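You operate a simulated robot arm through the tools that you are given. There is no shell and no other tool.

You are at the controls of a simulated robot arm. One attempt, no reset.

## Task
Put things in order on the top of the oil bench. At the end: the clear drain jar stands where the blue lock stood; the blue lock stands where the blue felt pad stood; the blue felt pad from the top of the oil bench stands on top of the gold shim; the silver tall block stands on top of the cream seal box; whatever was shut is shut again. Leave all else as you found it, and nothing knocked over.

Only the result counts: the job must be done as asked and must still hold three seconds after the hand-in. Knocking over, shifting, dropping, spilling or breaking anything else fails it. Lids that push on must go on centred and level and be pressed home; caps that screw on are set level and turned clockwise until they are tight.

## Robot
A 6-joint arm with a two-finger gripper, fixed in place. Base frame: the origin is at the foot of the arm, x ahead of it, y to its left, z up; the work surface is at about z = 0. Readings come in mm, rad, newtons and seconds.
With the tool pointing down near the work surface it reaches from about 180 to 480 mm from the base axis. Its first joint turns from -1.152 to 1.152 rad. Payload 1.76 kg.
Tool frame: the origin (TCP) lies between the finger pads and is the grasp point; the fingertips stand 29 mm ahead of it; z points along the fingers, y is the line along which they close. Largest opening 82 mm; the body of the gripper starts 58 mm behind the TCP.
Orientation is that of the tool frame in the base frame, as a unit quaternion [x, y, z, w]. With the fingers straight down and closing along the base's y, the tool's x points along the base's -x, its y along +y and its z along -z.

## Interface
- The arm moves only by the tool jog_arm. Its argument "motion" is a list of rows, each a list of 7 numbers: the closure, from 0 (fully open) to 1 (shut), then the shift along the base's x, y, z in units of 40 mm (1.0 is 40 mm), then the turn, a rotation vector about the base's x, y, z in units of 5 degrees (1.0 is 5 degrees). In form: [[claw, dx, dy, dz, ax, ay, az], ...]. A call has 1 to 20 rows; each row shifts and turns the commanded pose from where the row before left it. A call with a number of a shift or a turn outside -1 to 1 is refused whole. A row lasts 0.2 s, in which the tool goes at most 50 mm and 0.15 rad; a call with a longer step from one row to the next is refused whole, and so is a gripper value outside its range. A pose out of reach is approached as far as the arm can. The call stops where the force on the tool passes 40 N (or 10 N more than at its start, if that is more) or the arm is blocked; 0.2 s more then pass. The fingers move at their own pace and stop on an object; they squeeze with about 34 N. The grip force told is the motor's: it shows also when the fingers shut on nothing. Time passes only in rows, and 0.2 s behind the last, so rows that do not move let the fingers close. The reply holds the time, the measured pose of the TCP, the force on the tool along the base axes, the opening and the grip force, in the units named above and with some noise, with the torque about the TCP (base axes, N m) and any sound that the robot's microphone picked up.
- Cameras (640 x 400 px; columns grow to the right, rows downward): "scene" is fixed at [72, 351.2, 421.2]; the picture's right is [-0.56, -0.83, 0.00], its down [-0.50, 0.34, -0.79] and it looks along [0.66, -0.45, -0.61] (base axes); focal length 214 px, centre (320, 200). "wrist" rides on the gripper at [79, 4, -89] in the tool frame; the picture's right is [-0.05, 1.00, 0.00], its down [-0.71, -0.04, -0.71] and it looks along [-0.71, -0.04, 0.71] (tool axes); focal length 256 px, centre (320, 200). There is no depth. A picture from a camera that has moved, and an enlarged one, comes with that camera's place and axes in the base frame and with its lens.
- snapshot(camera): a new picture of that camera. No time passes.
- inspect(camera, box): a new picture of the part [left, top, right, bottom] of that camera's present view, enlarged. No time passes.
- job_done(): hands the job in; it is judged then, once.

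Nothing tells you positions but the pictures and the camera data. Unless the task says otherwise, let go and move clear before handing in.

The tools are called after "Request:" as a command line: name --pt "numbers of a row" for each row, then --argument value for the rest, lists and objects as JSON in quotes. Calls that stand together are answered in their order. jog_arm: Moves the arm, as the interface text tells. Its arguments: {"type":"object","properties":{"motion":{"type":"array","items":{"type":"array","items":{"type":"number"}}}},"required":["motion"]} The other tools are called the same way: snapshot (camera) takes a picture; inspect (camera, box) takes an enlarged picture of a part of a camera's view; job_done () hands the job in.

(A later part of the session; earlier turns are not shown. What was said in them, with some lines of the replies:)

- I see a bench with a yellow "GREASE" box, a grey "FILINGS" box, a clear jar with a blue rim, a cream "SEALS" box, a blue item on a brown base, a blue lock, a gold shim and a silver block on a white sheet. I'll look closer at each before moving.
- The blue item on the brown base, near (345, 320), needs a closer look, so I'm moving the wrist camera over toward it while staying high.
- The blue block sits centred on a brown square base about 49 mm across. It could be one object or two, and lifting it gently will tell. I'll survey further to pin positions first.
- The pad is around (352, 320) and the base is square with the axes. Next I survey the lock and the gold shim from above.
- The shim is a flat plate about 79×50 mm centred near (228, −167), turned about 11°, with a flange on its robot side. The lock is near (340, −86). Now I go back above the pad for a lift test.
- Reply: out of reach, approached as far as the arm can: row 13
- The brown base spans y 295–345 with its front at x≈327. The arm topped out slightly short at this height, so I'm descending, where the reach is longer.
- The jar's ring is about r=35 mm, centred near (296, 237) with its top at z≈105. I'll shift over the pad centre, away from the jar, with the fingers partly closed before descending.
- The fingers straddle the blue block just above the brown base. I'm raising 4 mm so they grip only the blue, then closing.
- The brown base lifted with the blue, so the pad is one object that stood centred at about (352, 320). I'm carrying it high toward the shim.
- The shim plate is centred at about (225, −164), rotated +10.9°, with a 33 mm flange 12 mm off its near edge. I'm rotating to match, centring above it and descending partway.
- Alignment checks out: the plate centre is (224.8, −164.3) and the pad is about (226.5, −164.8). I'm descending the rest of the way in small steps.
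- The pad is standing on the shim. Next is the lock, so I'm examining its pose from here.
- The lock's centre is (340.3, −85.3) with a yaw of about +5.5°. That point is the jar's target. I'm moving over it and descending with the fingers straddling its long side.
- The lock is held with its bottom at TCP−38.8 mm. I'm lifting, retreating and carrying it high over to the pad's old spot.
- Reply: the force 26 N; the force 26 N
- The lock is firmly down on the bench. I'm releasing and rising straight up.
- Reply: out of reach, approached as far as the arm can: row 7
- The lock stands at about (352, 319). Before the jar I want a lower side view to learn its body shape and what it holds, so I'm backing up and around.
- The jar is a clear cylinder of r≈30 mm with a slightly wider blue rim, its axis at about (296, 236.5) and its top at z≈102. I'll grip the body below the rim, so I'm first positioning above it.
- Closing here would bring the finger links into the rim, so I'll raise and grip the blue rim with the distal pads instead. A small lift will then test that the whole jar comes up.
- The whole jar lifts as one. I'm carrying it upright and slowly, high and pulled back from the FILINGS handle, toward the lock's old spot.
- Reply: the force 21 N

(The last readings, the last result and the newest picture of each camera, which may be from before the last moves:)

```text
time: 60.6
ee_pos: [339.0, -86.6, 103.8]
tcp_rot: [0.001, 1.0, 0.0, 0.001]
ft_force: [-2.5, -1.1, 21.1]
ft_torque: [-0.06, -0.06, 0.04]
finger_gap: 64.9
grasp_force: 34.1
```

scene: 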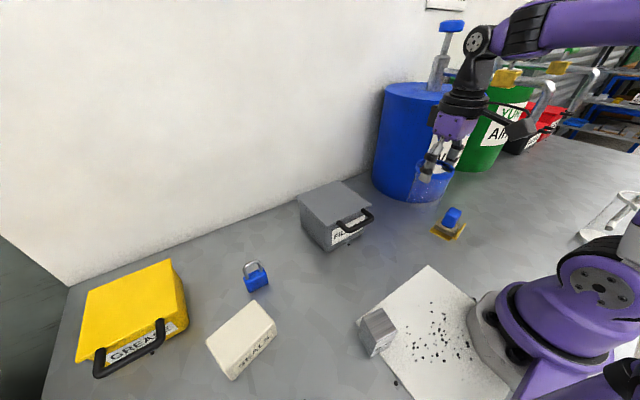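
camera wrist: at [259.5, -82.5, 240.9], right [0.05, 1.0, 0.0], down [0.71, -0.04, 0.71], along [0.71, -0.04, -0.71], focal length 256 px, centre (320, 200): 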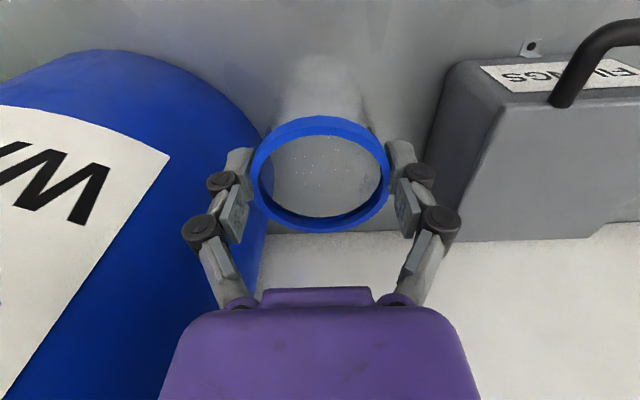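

The jar is on the bench with about 20 N down. I'm easing off, opening the fingers and rising straight up.

Request:
jog_arm --pt "1 0 0 0.02 0 0 0" --pt "0 0 0 0 0 0 0" --pt "0 0 0 0 0 0 0" --pt "0 0 0 0.2 0 0 0" --pt "0 0 0 0.5 0 0 0" --pt "0 0 0 0.7 0 0 0" --pt "0 0 0 0 0 0 0"

Request:
snapshot --camera "wrist"

Request:
inspect --camera "scene" --box '[340, 130, 480, 240]'

```text
time: 62.2
ee_pos: [337.0, -85.4, 157.5]
tcp_rot: [0.0, 1.0, 0.001, 0.0]
ft_force: [-1.0, -0.1, -0.9]
ft_torque: [0.0, -0.02, 0.01]
finger_gap: 82.0
grasp_force: 0.3
```

```text
taken
camera wrist: at [257.6, -81.7, 246.9], right [0.05, 1.0, 0.0], down [0.71, -0.04, 0.71], along [0.71, -0.04, -0.71], focal length 256 px, centre (320, 200)
```

wrist: 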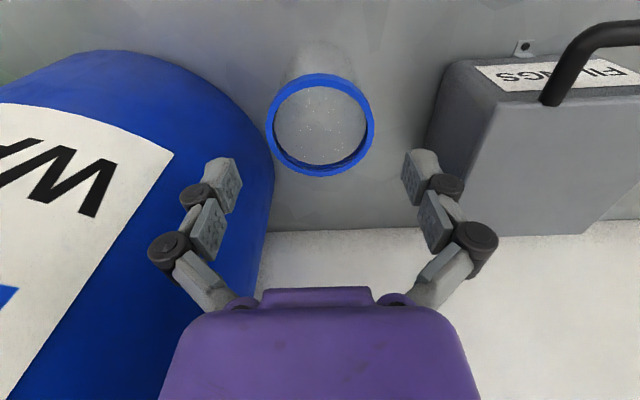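

```text
3.64 times, centred on (410, 185) of scene
camera zoom: at [72.0, 351.2, 421.2], right [-0.56, -0.83, 0.0], down [-0.5, 0.34, -0.79], along [0.66, -0.45, -0.61], focal length 780 px, centre (-7, 254)
```

zoom: 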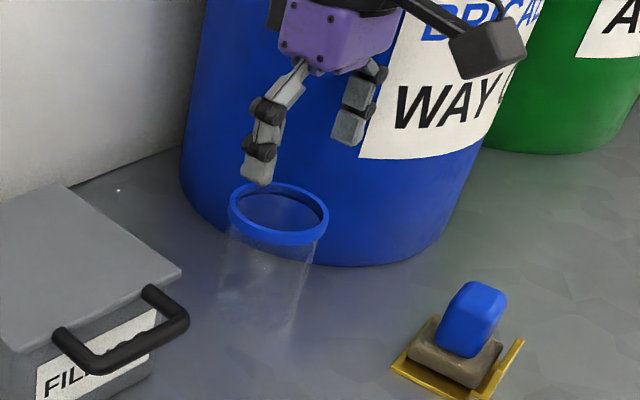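

Request:
inspect --camera "scene" --box '[335, 165, 375, 195]'

Request:
inspect --camera "scene" --box '[370, 170, 420, 230]'

Request:
inspect --camera "wrist" --box '[250, 40, 400, 190]'

```text
13.33 times, centred on (355, 180) of scene
camera zoom: at [72.0, 351.2, 421.2], right [-0.56, -0.83, 0.0], down [-0.5, 0.34, -0.79], along [0.66, -0.45, -0.61], focal length 2860 px, centre (-147, 467)
```

zoom: 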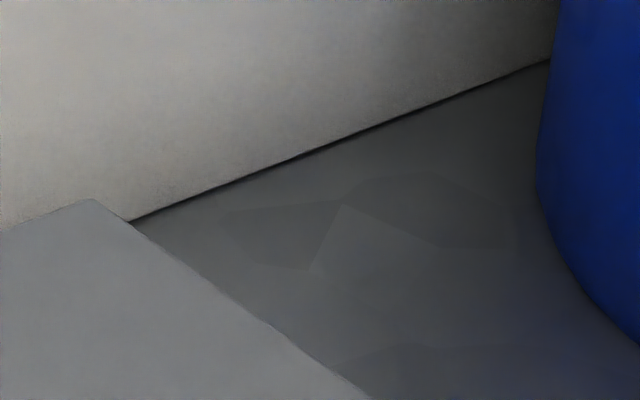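

```text
6.67 times, centred on (395, 200) of scene
camera zoom: at [72.0, 351.2, 421.2], right [-0.56, -0.83, 0.0], down [-0.5, 0.34, -0.79], along [0.66, -0.45, -0.61], focal length 1430 px, centre (-180, 200)
```

zoom: 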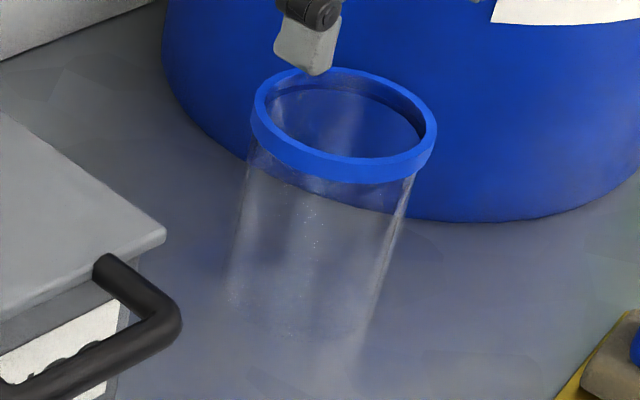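

```text
2.67 times, centred on (325, 115) of wrist
camera zoom: at [257.6, -81.7, 246.9], right [0.05, 1.0, 0.0], down [0.71, -0.04, 0.71], along [0.71, -0.04, -0.71], focal length 683 px, centre (307, 427)
```

zoom: 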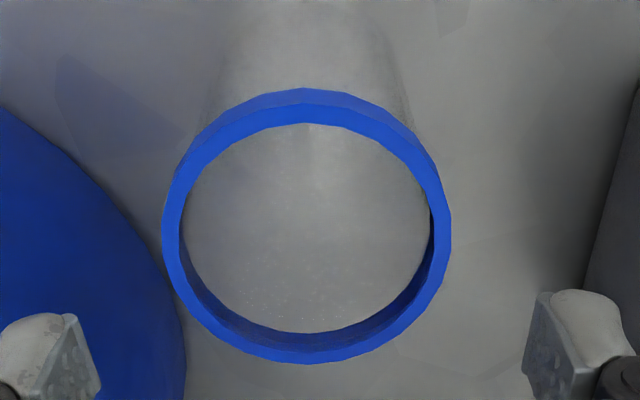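

The jar stands at about (341, −86) and the stray speck was only render noise. Next I travel to view the silver block, staying high.

Request:
jog_arm --pt "0 0 0 0.9 0 0 0" --pt "0 -0.5 0.3 0.7 0 0 0" --pt "0 -0.8 0.6 0 0 0 0" --pt "0 -0.8 0.8 0 0 0 0" --pt "0 -0.6 0.9 0 0 0 0" --pt "0 0 1 0 0 0 0" --pt "0 0 1 0 0 0 0" --pt "0 -0.3 0.9 0 0 0 0" --pt "0 -0.7 0.9 0 0 0 0" --pt "0 -0.9 0.4 0 0 0 0" --pt "0 -0.4 0.2 0 0 0 0" --pt "0 0 0 0 0 0 0" --pt "0 0 0 0 0 0 0"

Request:
snapshot --camera "wrist"

Request:
snapshot --camera "scene"

```text
time: 65.0
ee_pos: [138.7, 196.3, 226.2]
tcp_rot: [0.0, 1.0, 0.0, 0.0]
ft_force: [-0.1, 0.3, 0.2]
ft_torque: [0.05, -0.01, -0.03]
finger_gap: 81.9
grasp_force: 0.1
```

```text
taken
camera wrist: at [59.2, 199.2, 314.6], right [0.05, 1.0, 0.0], down [0.71, -0.04, 0.71], along [0.71, -0.04, -0.71], focal length 256 px, centre (320, 200)
```

wrist: 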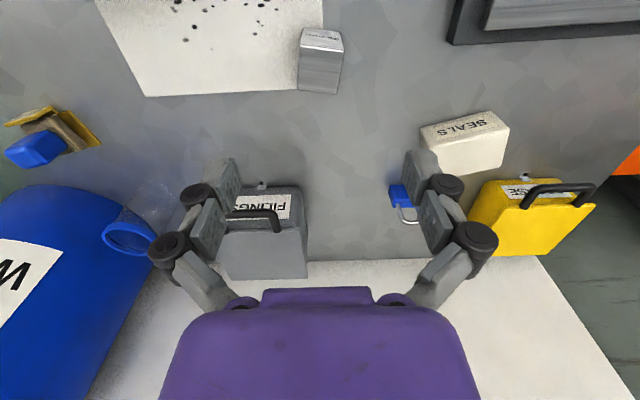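

```text
taken
```

scene: 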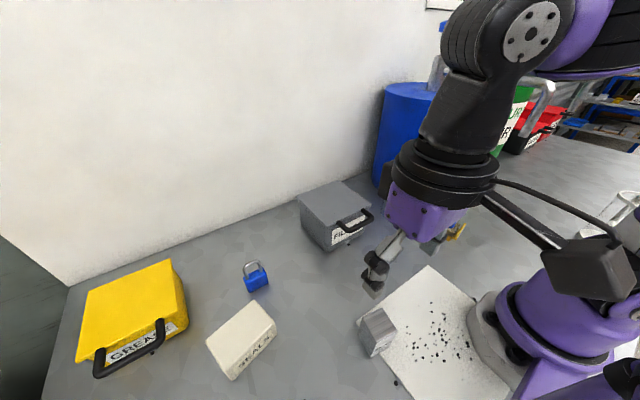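

Request:
inspect --camera "wrist" --box '[270, 10, 370, 110]'

Request:
inspect --camera "wrist" --box '[400, 95, 530, 185]'

Request:
inspect --camera "scene" --box '[340, 290, 420, 370]'

```text
4.00 times, centred on (320, 60) of wrist
camera zoom: at [59.2, 199.2, 314.6], right [0.05, 1.0, 0.0], down [0.71, -0.04, 0.71], along [0.71, -0.04, -0.71], focal length 1024 px, centre (320, 760)
```

zoom: 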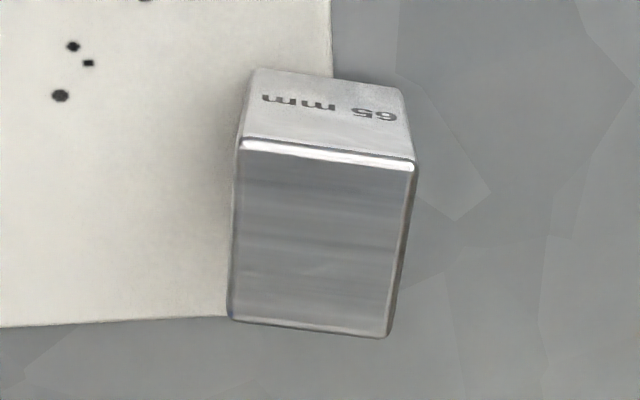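

```text
4.44 times, centred on (465, 140) of wrist
camera zoom: at [59.2, 199.2, 314.6], right [0.05, 1.0, 0.0], down [0.71, -0.04, 0.71], along [0.71, -0.04, -0.71], focal length 1138 px, centre (-324, 467)
```

zoom: 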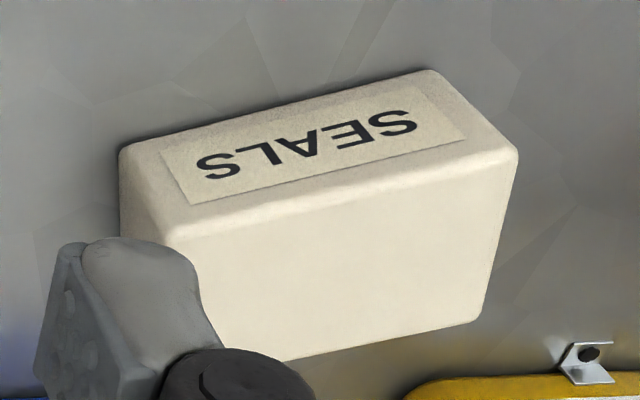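

```text
5.00 times, centred on (380, 330) of scene
camera zoom: at [72.0, 351.2, 421.2], right [-0.56, -0.83, 0.0], down [-0.5, 0.34, -0.79], along [0.66, -0.45, -0.61], focal length 1072 px, centre (20, -450)
```

zoom: 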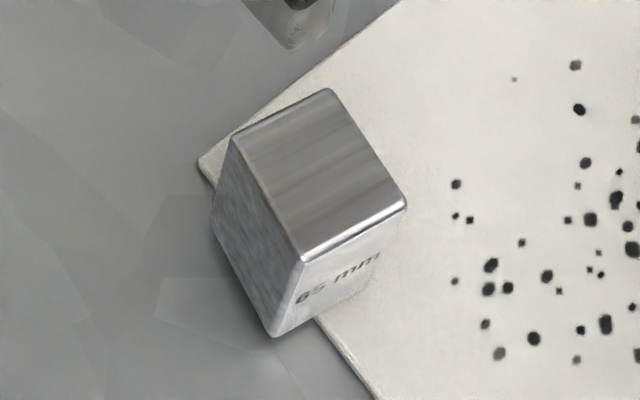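

The silver block is 39×39×65 mm, centred at about (142, 195) and yawed −9.5°. The seal box centre is about (261, 376), with its top near z=47 and a yaw of +14°. I'm aligning with the block and descending partway.

Request:
jog_arm --pt "0 0.04 -0.02 -0.3 0 0 -1" --pt "0 0.04 -0.02 -0.5 0 0 -0.9" --pt "0 0 0 -0.7 0 0 0" --pt "0 0 0 -0.7 0 0 0" --pt "0 0 0 -0.6 0 0 0" --pt "0 0 0 0 0 0 0" --pt "0 0 0 0 0 0 0"

Request:
snapshot --camera "wrist"

Request:
snapshot --camera "scene"

```text
time: 66.6
ee_pos: [139.8, 191.9, 113.7]
tcp_rot: [0.083, 0.997, 0.002, 0.001]
ft_force: [0.2, 0.4, -0.1]
ft_torque: [-0.02, 0.02, -0.02]
finger_gap: 82.1
grasp_force: 0.0
```

```text
taken
camera wrist: at [62.7, 209.1, 202.5], right [0.22, 0.98, 0.0], down [0.69, -0.15, 0.71], along [0.69, -0.15, -0.71], focal length 256 px, centre (320, 200)
```

wrist: 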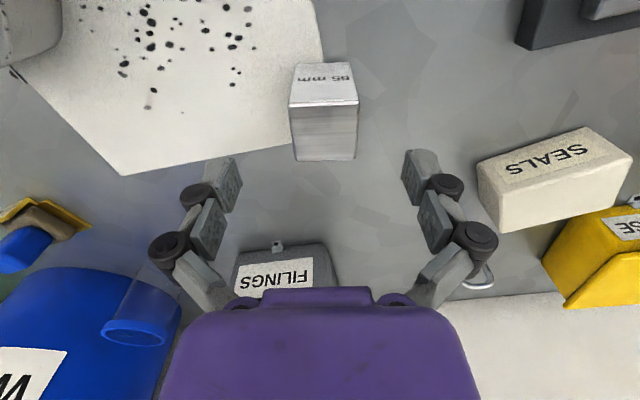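

```text
taken
```

scene: 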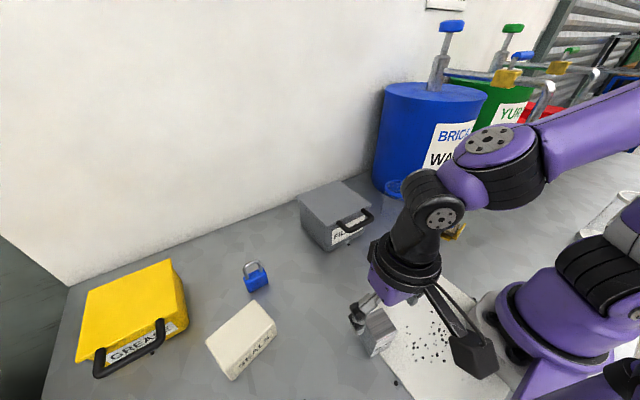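

Request:
inspect --camera "wrist" --box '[220, 40, 420, 190]'

```text
2.67 times, centred on (320, 115) of wrist
camera zoom: at [62.7, 209.1, 202.5], right [0.22, 0.98, 0.0], down [0.69, -0.15, 0.71], along [0.69, -0.15, -0.71], focal length 683 px, centre (320, 427)
```

zoom: 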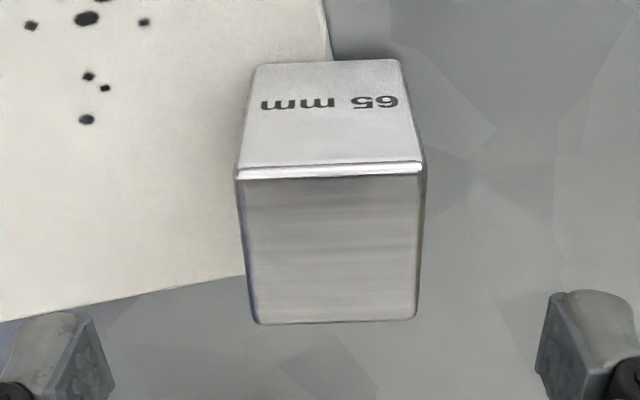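

Request:
jog_arm --pt "0 0.07 0.06 -0.3 0 0 0" --pt "0.2 0 0 -0.4 0 0 0" --pt "0.2 0 0 -0.4 0 0 0" --pt "0.2 0 0 -0.4 0 0 0" --pt "0.2 0 0 -0.15 0 0 0" --pt "0.2 0 0 0 0 0 0"

Request:
inspect --camera "wrist" --box '[190, 80, 450, 240]'

Request:
inspect --camera "scene" --box '[320, 250, 500, 390]'

```text
time: 68.0
ee_pos: [144.2, 193.4, 45.3]
tcp_rot: [0.083, 0.997, 0.001, 0.0]
ft_force: [0.1, 0.4, -0.5]
ft_torque: [0.0, 0.01, 0.01]
finger_gap: 65.6
grasp_force: 0.2
```

```text
2.46 times, centred on (320, 160) of wrist
camera zoom: at [65.8, 211.0, 135.0], right [0.22, 0.98, 0.0], down [0.69, -0.16, 0.71], along [0.69, -0.15, -0.71], focal length 630 px, centre (320, 298)
```

zoom: 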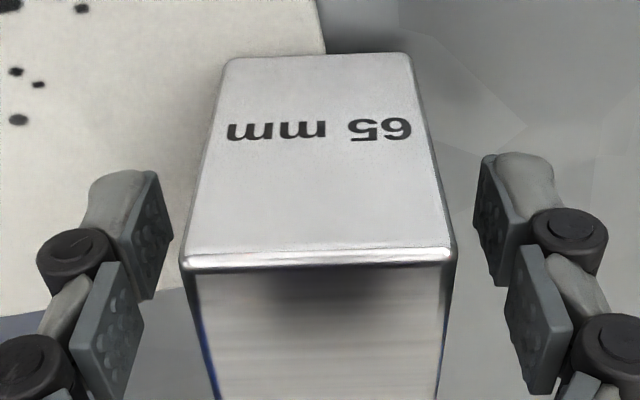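

```text
2.86 times, centred on (410, 320) of scene
camera zoom: at [72.0, 351.2, 421.2], right [-0.56, -0.83, 0.0], down [-0.5, 0.34, -0.79], along [0.66, -0.45, -0.61], focal length 613 px, centre (63, -143)
```

zoom: 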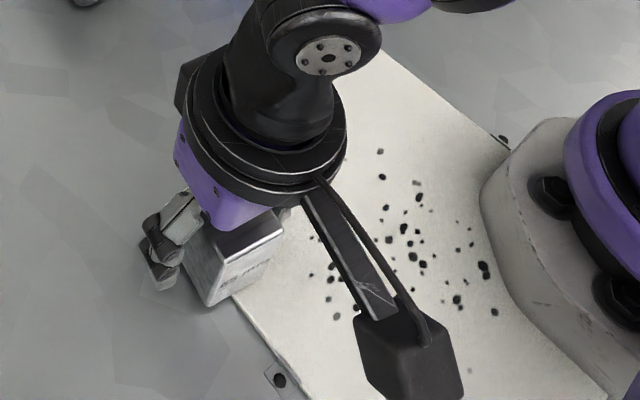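

Request:
jog_arm --pt "0.2 0 0.01 0 0 0 0" --pt "1 0 0 0 0 0 0" --pt "1 0 0 0 0 0 0" --pt "1 0 0 0 0 0 0"

Request:
inspect --camera "wrist" --box '[190, 80, 450, 240]'

```text
time: 69.0
ee_pos: [142.9, 195.6, 47.0]
tcp_rot: [0.082, 0.997, 0.002, 0.001]
ft_force: [0.5, -2.9, 17.0]
ft_torque: [0.02, -0.18, -0.01]
finger_gap: 39.9
grasp_force: 33.8
```

```text
2.46 times, centred on (320, 160) of wrist
camera zoom: at [65.3, 212.3, 135.1], right [0.22, 0.98, 0.0], down [0.69, -0.16, 0.71], along [0.69, -0.15, -0.71], focal length 630 px, centre (320, 298)
```

zoom: 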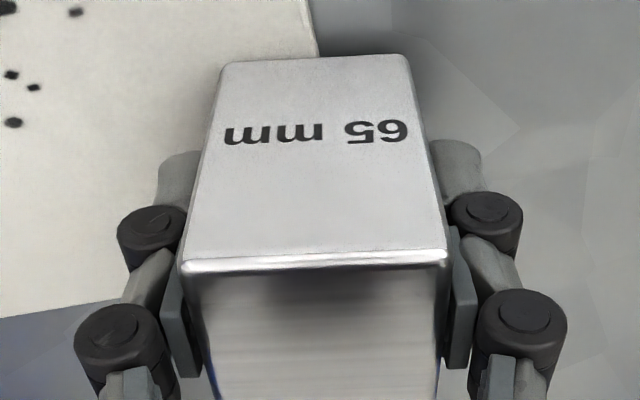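

Request:
jog_arm --pt "1 0 0 0.1 0 0 0" --pt "1 0 0 0.3 0 0 0" --pt "1 0 0 0.6 0 0 0" --pt "1 0 0 0.7 0 0 0" --pt "1 0 0 0.6 0 0 0" --pt "1 0 0 0 0 0 0"

Request:
inspect --camera "wrist" --box '[190, 80, 450, 240]'

Request:
snapshot --camera "scene"

```text
time: 70.4
ee_pos: [143.5, 196.1, 138.4]
tcp_rot: [0.084, 0.997, 0.0, 0.001]
ft_force: [1.0, 0.5, -7.9]
ft_torque: [0.02, -0.03, -0.02]
finger_gap: 39.8
grasp_force: 33.5
```

```text
2.46 times, centred on (320, 160) of wrist
camera zoom: at [66.1, 212.3, 227.4], right [0.22, 0.98, 0.0], down [0.69, -0.16, 0.71], along [0.69, -0.15, -0.71], focal length 630 px, centre (320, 298)
```

zoom: 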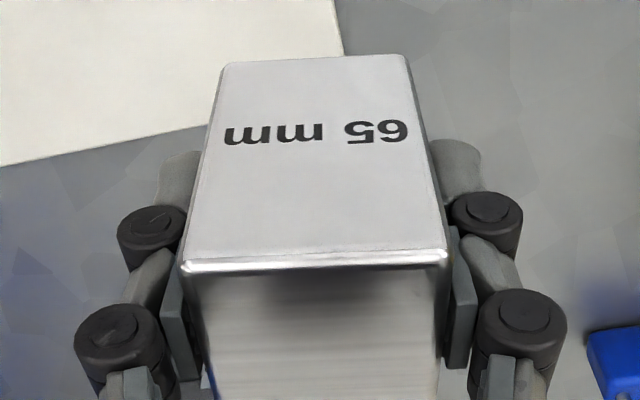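

```text
taken
```

scene: 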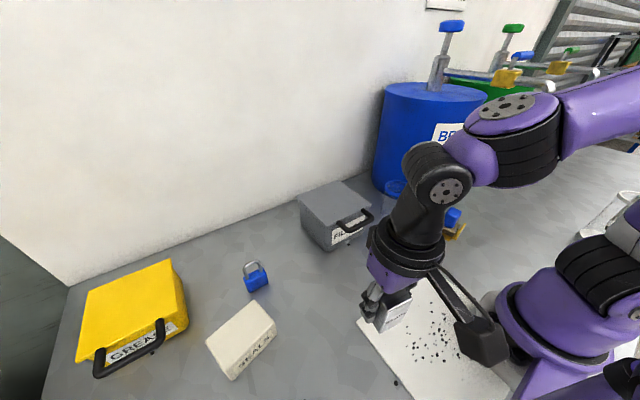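

Request:
jog_arm --pt "1 0.2 0.3 0 0 0 0.5" --pt "1 0.36 0.55 0 0 0 0.5" --pt "1 0.37 0.57 0 0 0 0.5" --pt "1 0.37 0.57 0 0 0 0.6" --pt "1 0.37 0.57 0 0 0 0.6" --pt "1 0.37 0.57 0 0 0 0.6" --pt "1 0.37 0.57 0 0 0 0.6" --pt "1 0.3 0.48 0 0 0 0.5" --pt "1 0.15 0.25 0 0 0 0.3" --pt "1 0 0 0 0 0 0" --pt "1 0 0 0 0 0 0"

Request:
snapshot --camera "wrist"

Request:
snapshot --camera "scene"

```text
time: 72.8
ee_pos: [256.8, 371.1, 138.3]
tcp_rot: [-0.122, 0.993, 0.001, 0.0]
ft_force: [0.1, 0.6, -7.0]
ft_torque: [0.03, -0.04, 0.01]
finger_gap: 39.7
grasp_force: 34.1
```

```text
taken
camera wrist: at [179.2, 356.7, 226.8], right [-0.19, 0.98, 0.0], down [0.69, 0.13, 0.71], along [0.69, 0.13, -0.71], focal length 256 px, centre (320, 200)
```

wrist: 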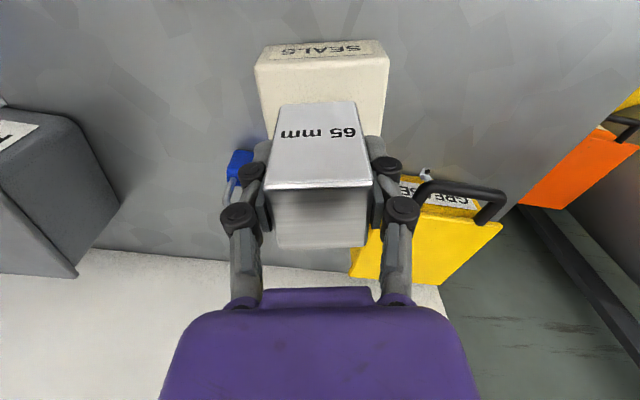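

```text
taken
```

scene: 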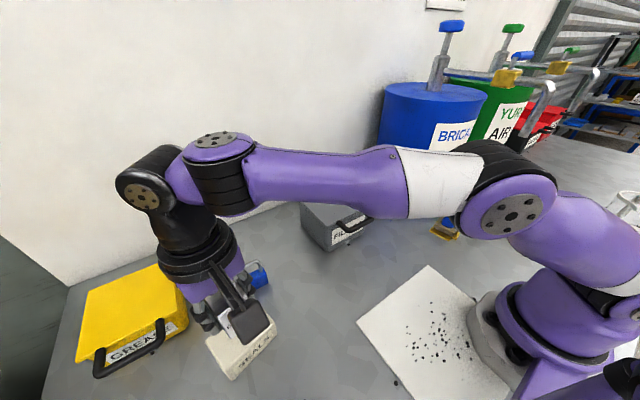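

Request:
inspect --camera "wrist" --box '[230, 20, 420, 150]'

```text
3.08 times, centred on (325, 85) of wrist
camera zoom: at [179.2, 356.7, 226.8], right [-0.19, 0.98, 0.0], down [0.69, 0.13, 0.71], along [0.69, 0.13, -0.71], focal length 788 px, centre (305, 554)
```

zoom: 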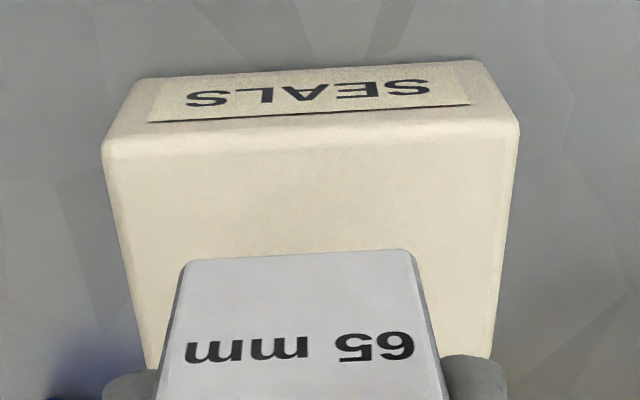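

Request:
jog_arm --pt "1 0.08 0.09 -0.1 0 0 0" --pt "1 0 0 -0.3 0 0 0" --pt "1 0 0 -0.3 0 0 0" --pt "1 0 0 -0.2 0 0 0" --pt "1 0 0 0 0 0 0"

Request:
inspect --camera "wrist" --box '[230, 20, 420, 150]'

Request:
inspect --camera "scene" --box '[170, 260, 310, 390]'

```text
time: 74.0
ee_pos: [261.1, 376.1, 102.1]
tcp_rot: [-0.122, 0.993, 0.001, 0.0]
ft_force: [0.5, 1.0, -6.9]
ft_torque: [0.01, -0.01, -0.01]
finger_gap: 39.7
grasp_force: 33.1
```

```text
3.08 times, centred on (325, 85) of wrist
camera zoom: at [182.3, 361.1, 190.8], right [-0.19, 0.98, 0.0], down [0.69, 0.13, 0.71], along [0.69, 0.14, -0.71], focal length 788 px, centre (305, 554)
```

zoom: 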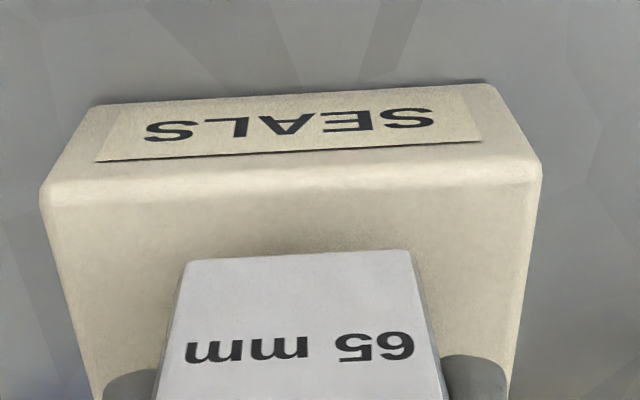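

```text
3.08 times, centred on (240, 325) of scene
camera zoom: at [72.0, 351.3, 421.2], right [-0.56, -0.83, 0.0], down [-0.5, 0.34, -0.79], along [0.66, -0.45, -0.61], focal length 660 px, centre (566, -185)
```

zoom: 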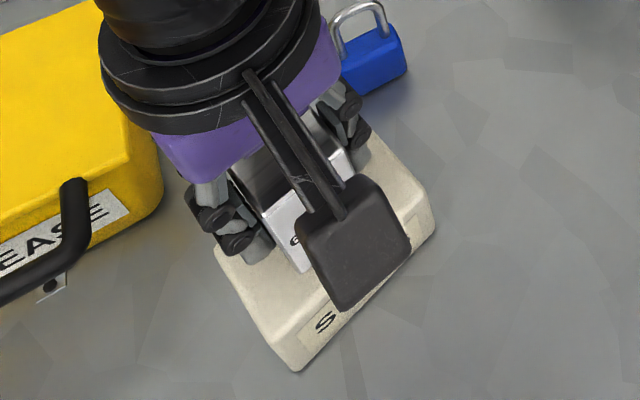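

Request:
jog_arm --pt "1 0 0 -0.08 0 0 0" --pt "1 0 0 -0.06 0 0 0" --pt "1 0 0 0 0 0 0"

Request:
jog_arm --pt "1 0 0 -0.03 0 0 0" --pt "1 0 0 0 0 0 0"

Request:
jog_arm --pt "1 0 0 -0.03 0 0 0" --pt "1 0 0 0 0 0 0"

```text
time: 74.8
ee_pos: [260.7, 375.7, 97.5]
tcp_rot: [-0.122, 0.993, 0.0, 0.0]
ft_force: [0.1, -0.3, -7.9]
ft_torque: [0.01, -0.01, 0.0]
finger_gap: 39.6
grasp_force: 34.0
```

```text
time: 75.4
ee_pos: [261.0, 375.6, 95.7]
tcp_rot: [-0.122, 0.993, 0.0, -0.001]
ft_force: [0.3, 0.0, -7.3]
ft_torque: [0.01, -0.05, 0.01]
finger_gap: 39.6
grasp_force: 34.2
```

```text
time: 76.0
ee_pos: [261.3, 375.5, 93.7]
tcp_rot: [-0.122, 0.993, 0.001, -0.001]
ft_force: [0.9, -0.2, -7.9]
ft_torque: [0.01, -0.03, 0.0]
finger_gap: 39.8
grasp_force: 34.0
```

Request:
jog_arm --pt "1 0 0 -0.02 0 0 0" --pt "1 0 0 0 0 0 0"

Request:
jog_arm --pt "1 0 0 -0.02 0 0 0" --pt "1 0 0 0 0 0 0"

Request:
inspect --camera "wrist" --box '[230, 20, 420, 150]'

```text
time: 76.6
ee_pos: [259.9, 376.4, 92.7]
tcp_rot: [-0.122, 0.993, 0.002, -0.001]
ft_force: [-0.1, -0.8, -7.7]
ft_torque: [-0.02, 0.0, 0.0]
finger_gap: 39.9
grasp_force: 33.8
```

```text
time: 77.2
ee_pos: [260.8, 375.5, 91.7]
tcp_rot: [-0.122, 0.993, 0.001, 0.0]
ft_force: [-0.3, 0.9, -7.2]
ft_torque: [0.0, 0.0, 0.0]
finger_gap: 39.7
grasp_force: 33.2
```

```text
3.08 times, centred on (325, 85) of wrist
camera zoom: at [183.2, 359.8, 181.1], right [-0.19, 0.98, 0.0], down [0.69, 0.13, 0.71], along [0.69, 0.13, -0.71], focal length 788 px, centre (305, 554)
```

zoom: 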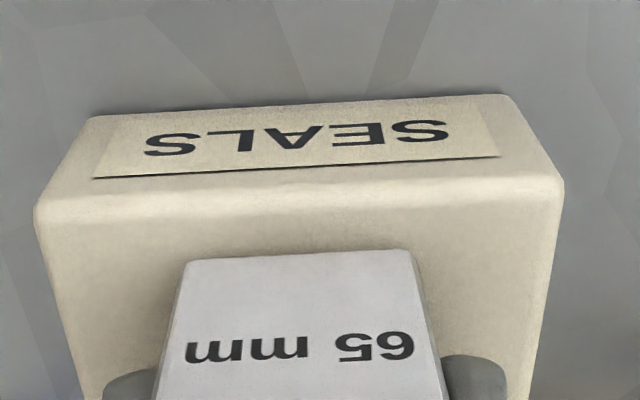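

Request:
jog_arm --pt "1 0 0 -0.03 0 0 0" --pt "1 0 0 0 0 0 0"

Request:
jog_arm --pt "1 0 0 -0.02 0 0 0" --pt "1 0 0 0 0 0 0"

```text
time: 77.8
ee_pos: [260.0, 375.0, 91.0]
tcp_rot: [-0.122, 0.993, 0.001, -0.001]
ft_force: [-0.4, -0.9, -6.7]
ft_torque: [0.0, 0.0, 0.01]
finger_gap: 39.5
grasp_force: 33.9
```

```text
time: 78.4
ee_pos: [261.2, 376.6, 89.2]
tcp_rot: [-0.122, 0.993, 0.001, 0.0]
ft_force: [-1.8, 0.2, -3.7]
ft_torque: [0.08, 0.01, -0.01]
finger_gap: 39.7
grasp_force: 34.3
```

Request:
jog_arm --pt "1 0 0 -0.02 0 0 0" --pt "1 0 0 0 0 0 0"

Request:
inspect --camera "scene" --box '[180, 270, 300, 390]'

```text
time: 79.0
ee_pos: [260.5, 374.4, 90.8]
tcp_rot: [-0.121, 0.993, 0.001, 0.001]
ft_force: [0.2, 0.1, 3.4]
ft_torque: [0.15, 0.04, -0.01]
finger_gap: 39.7
grasp_force: 34.2
```

```text
3.33 times, centred on (240, 330) of scene
camera zoom: at [72.0, 351.2, 421.3], right [-0.56, -0.83, 0.0], down [-0.5, 0.34, -0.79], along [0.66, -0.45, -0.61], focal length 715 px, centre (587, -233)
```

zoom: 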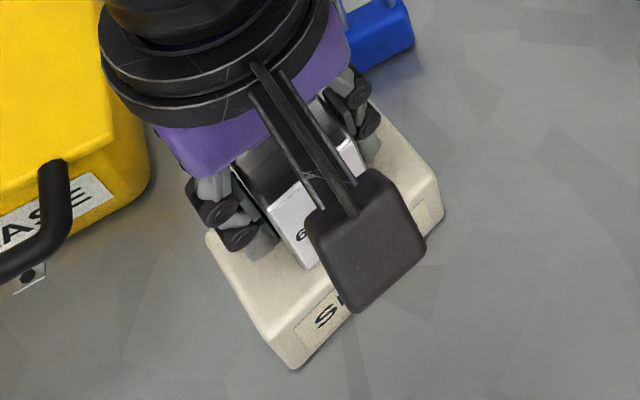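

The block is resting on the seal box. I'm opening the fingers and rising straight up.

Request:
jog_arm --pt "0.25 0 0 0 0 0 0" --pt "0.25 0 0 0 0 0 0" --pt "0.25 0 0 0 0 0 0" --pt "0.25 0 0 0.2 0 0 0" --pt "0.25 0 0 0.5 0 0 0" --pt "0.25 0 0 0.6 0 0 0" --pt "0.25 0 0 0 0 0 0"

Request:
snapshot --camera "wrist"

Request:
inspect --camera "scene" --box '[180, 250, 320, 390]'

```text
time: 80.6
ee_pos: [261.4, 375.8, 139.2]
tcp_rot: [-0.121, 0.993, 0.001, 0.0]
ft_force: [-0.2, -0.2, -1.0]
ft_torque: [-0.02, -0.01, -0.01]
finger_gap: 61.5
grasp_force: 0.0
```

```text
taken
camera wrist: at [182.9, 360.2, 229.2], right [-0.19, 0.98, 0.0], down [0.69, 0.13, 0.71], along [0.69, 0.13, -0.71], focal length 256 px, centre (320, 200)
```

wrist: 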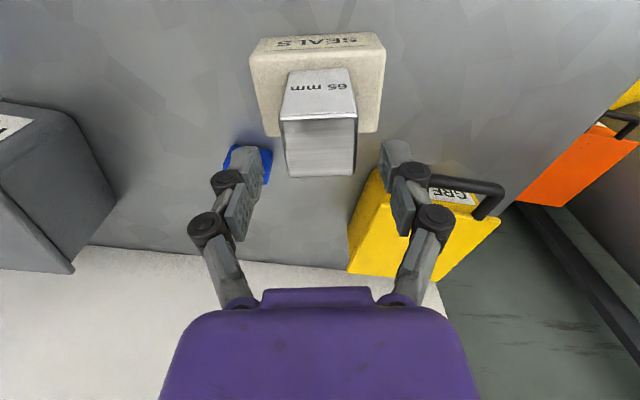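

```text
2.86 times, centred on (250, 320) of scene
camera zoom: at [72.0, 351.2, 421.2], right [-0.56, -0.83, 0.0], down [-0.5, 0.34, -0.79], along [0.66, -0.45, -0.61], focal length 613 px, centre (520, -143)
```

zoom: 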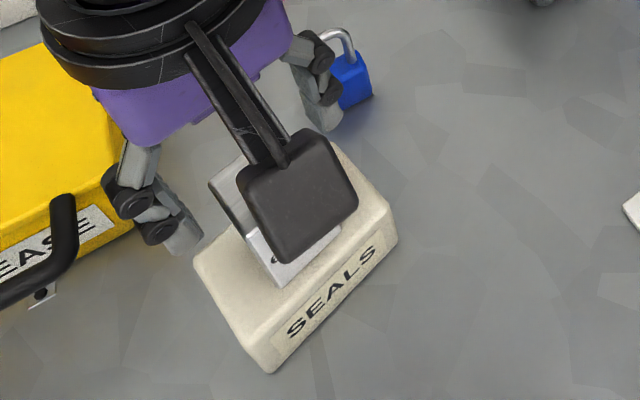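

Request:
jog_arm --pt "0.25 -0.05 -0.07 0.45 0 0 0" --pt "0.25 -0.1 -0.2 0.6 0 0 0" --pt "0.25 -0.1 -0.6 0.6 0 0 -0.5" --pt "0 -0.1 -0.9 0.3 0 0 -0.5" --pt "0 -0.1 -0.9 0.1 0 0 -0.5" --pt "0 0 -0.9 0 0 0 -0.5" --pt "0 0 -0.9 0 0 0 -0.4" --pt "0 0 -0.9 0 0 0 -0.4" --pt "0 0 -0.9 0 0 0 0" --pt "0 -0.2 -0.9 0.3 0 0 0" --pt "0 -0.2 -0.6 0.3 0 0 0" --pt "0 0 0 0 0 0 0" --pt "0 0 0 0 0 0 0"

Request:
snapshot --camera "wrist"

Request:
snapshot --camera "scene"

```text
time: 83.4
ee_pos: [228.2, 63.9, 247.0]
tcp_rot: [0.001, 1.0, 0.001, -0.001]
ft_force: [-0.3, -0.5, -0.6]
ft_torque: [0.02, 0.0, 0.01]
finger_gap: 82.0
grasp_force: 0.0
```

```text
taken
camera wrist: at [147.5, 68.5, 336.3], right [0.05, 1.0, 0.0], down [0.71, -0.04, 0.71], along [0.71, -0.04, -0.71], focal length 256 px, centre (320, 200)
```

wrist: 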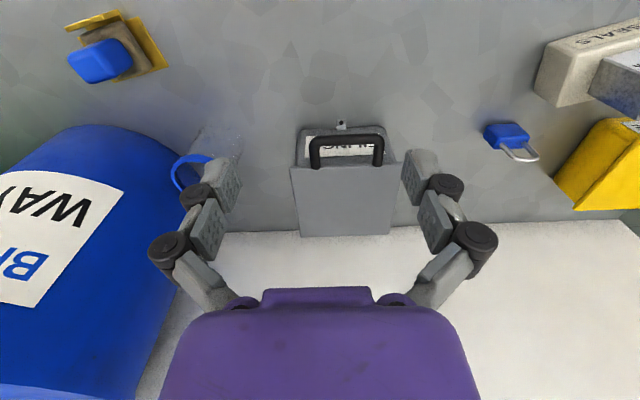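

```text
taken
```

scene: 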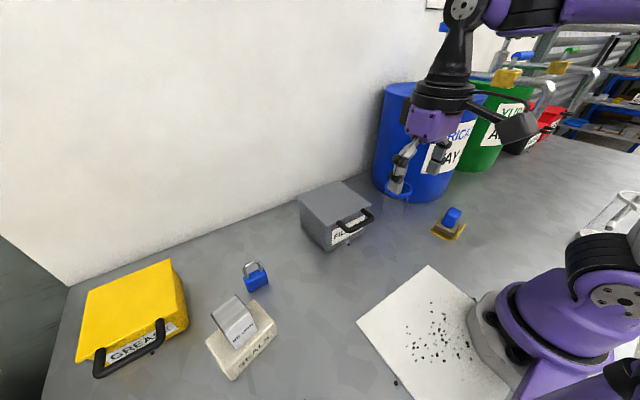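

Request:
inspect --camera "scene" --box '[190, 250, 300, 390]'

Request:
inspect --camera "scene" --box '[360, 160, 480, 250]'

Request:
jog_arm --pt "0 -0.4 0.9 0.3 0 0 0" --pt "0 0 0.9 0.3 0 0 0" --pt "0 0 0 0 0 0 0"

Request:
snapshot --camera "scene"

Request:
inspect --camera "scene" --box '[360, 160, 480, 250]'

```text
2.86 times, centred on (245, 320) of scene
camera zoom: at [72.0, 351.2, 421.2], right [-0.56, -0.83, 0.0], down [-0.5, 0.34, -0.79], along [0.66, -0.45, -0.61], focal length 613 px, centre (534, -143)
```

zoom: 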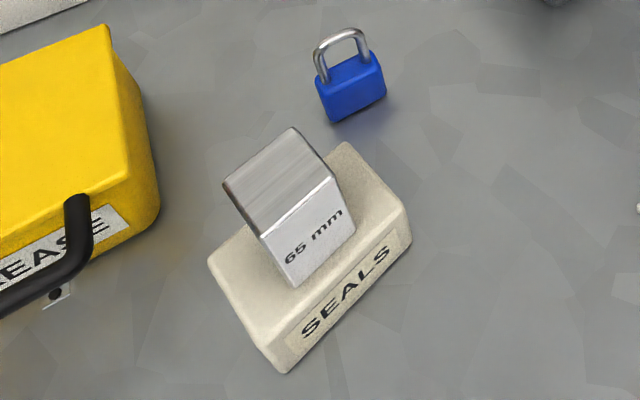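

```text
4.44 times, centred on (420, 205) of scene
camera zoom: at [72.0, 351.2, 421.2], right [-0.56, -0.83, 0.0], down [-0.5, 0.34, -0.79], along [0.66, -0.45, -0.61], focal length 953 px, centre (-124, 178)
```

zoom: 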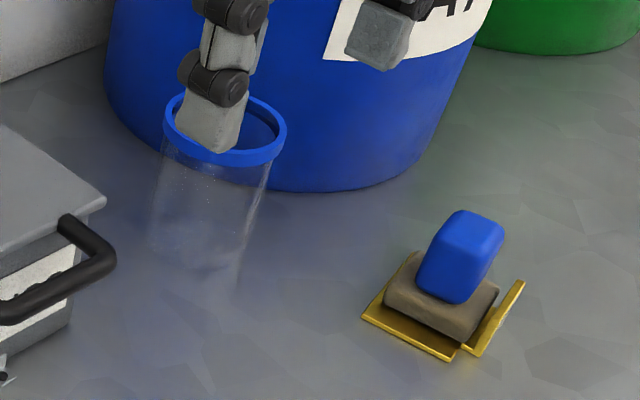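

```text
time: 84.2
ee_pos: [210.9, 136.3, 271.7]
tcp_rot: [0.001, 1.0, 0.0, 0.0]
ft_force: [0.8, -1.0, 0.1]
ft_torque: [-0.01, -0.03, 0.04]
finger_gap: 82.0
grasp_force: 0.0
```

```text
taken
```

scene: 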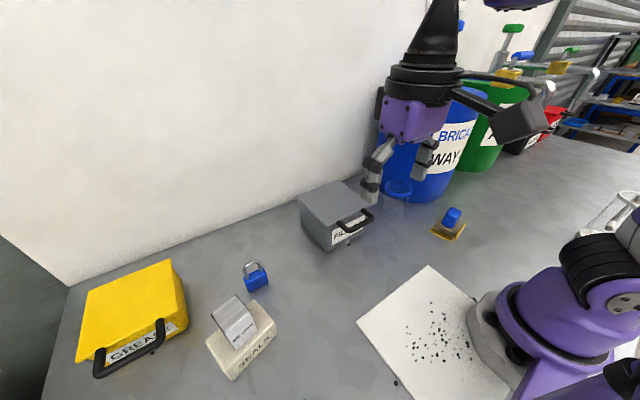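

```text
4.44 times, centred on (420, 205) of scene
camera zoom: at [72.0, 351.2, 421.2], right [-0.56, -0.83, 0.0], down [-0.5, 0.34, -0.79], along [0.66, -0.45, -0.61], focal length 953 px, centre (-124, 178)
```

zoom: 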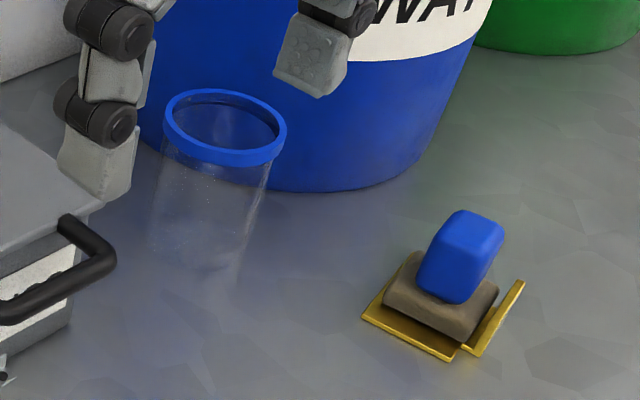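

Everything is in place:
- The jar stands where the lock was.
- The lock stands where the pad was.
- The pad sits on the shim.
- The silver block sits on the seal box.

The seal box and shim have not shifted, and no lid or case was opened. The gripper is empty and clear, so I'm handing in.

Request:
job_done

```text
The job is handed in.
```

The job is handed in, and the last pictures showed everything upright and in place. The judged result has not come back to me.

- **Clear drain jar:** it stands at about (341, −86), within a millimetre or so of where the blue lock stood.
- **Blue lock:** it stands at about (352, 319), where the felt pad stood.
- **Blue felt pad:** it sits centred on the gold shim. The brown base lifted with the blue part, so I treated the pad as one object.
- **Silver tall block:** it sits centred on top of the cream seal box.
- **Lids and cases:** I opened nothing, so there was nothing to shut again.
- **Everything else:** the seal box and shim were in the same spots as in the first pictures, and nothing was knocked over. The gripper was empty and clear at hand-in.
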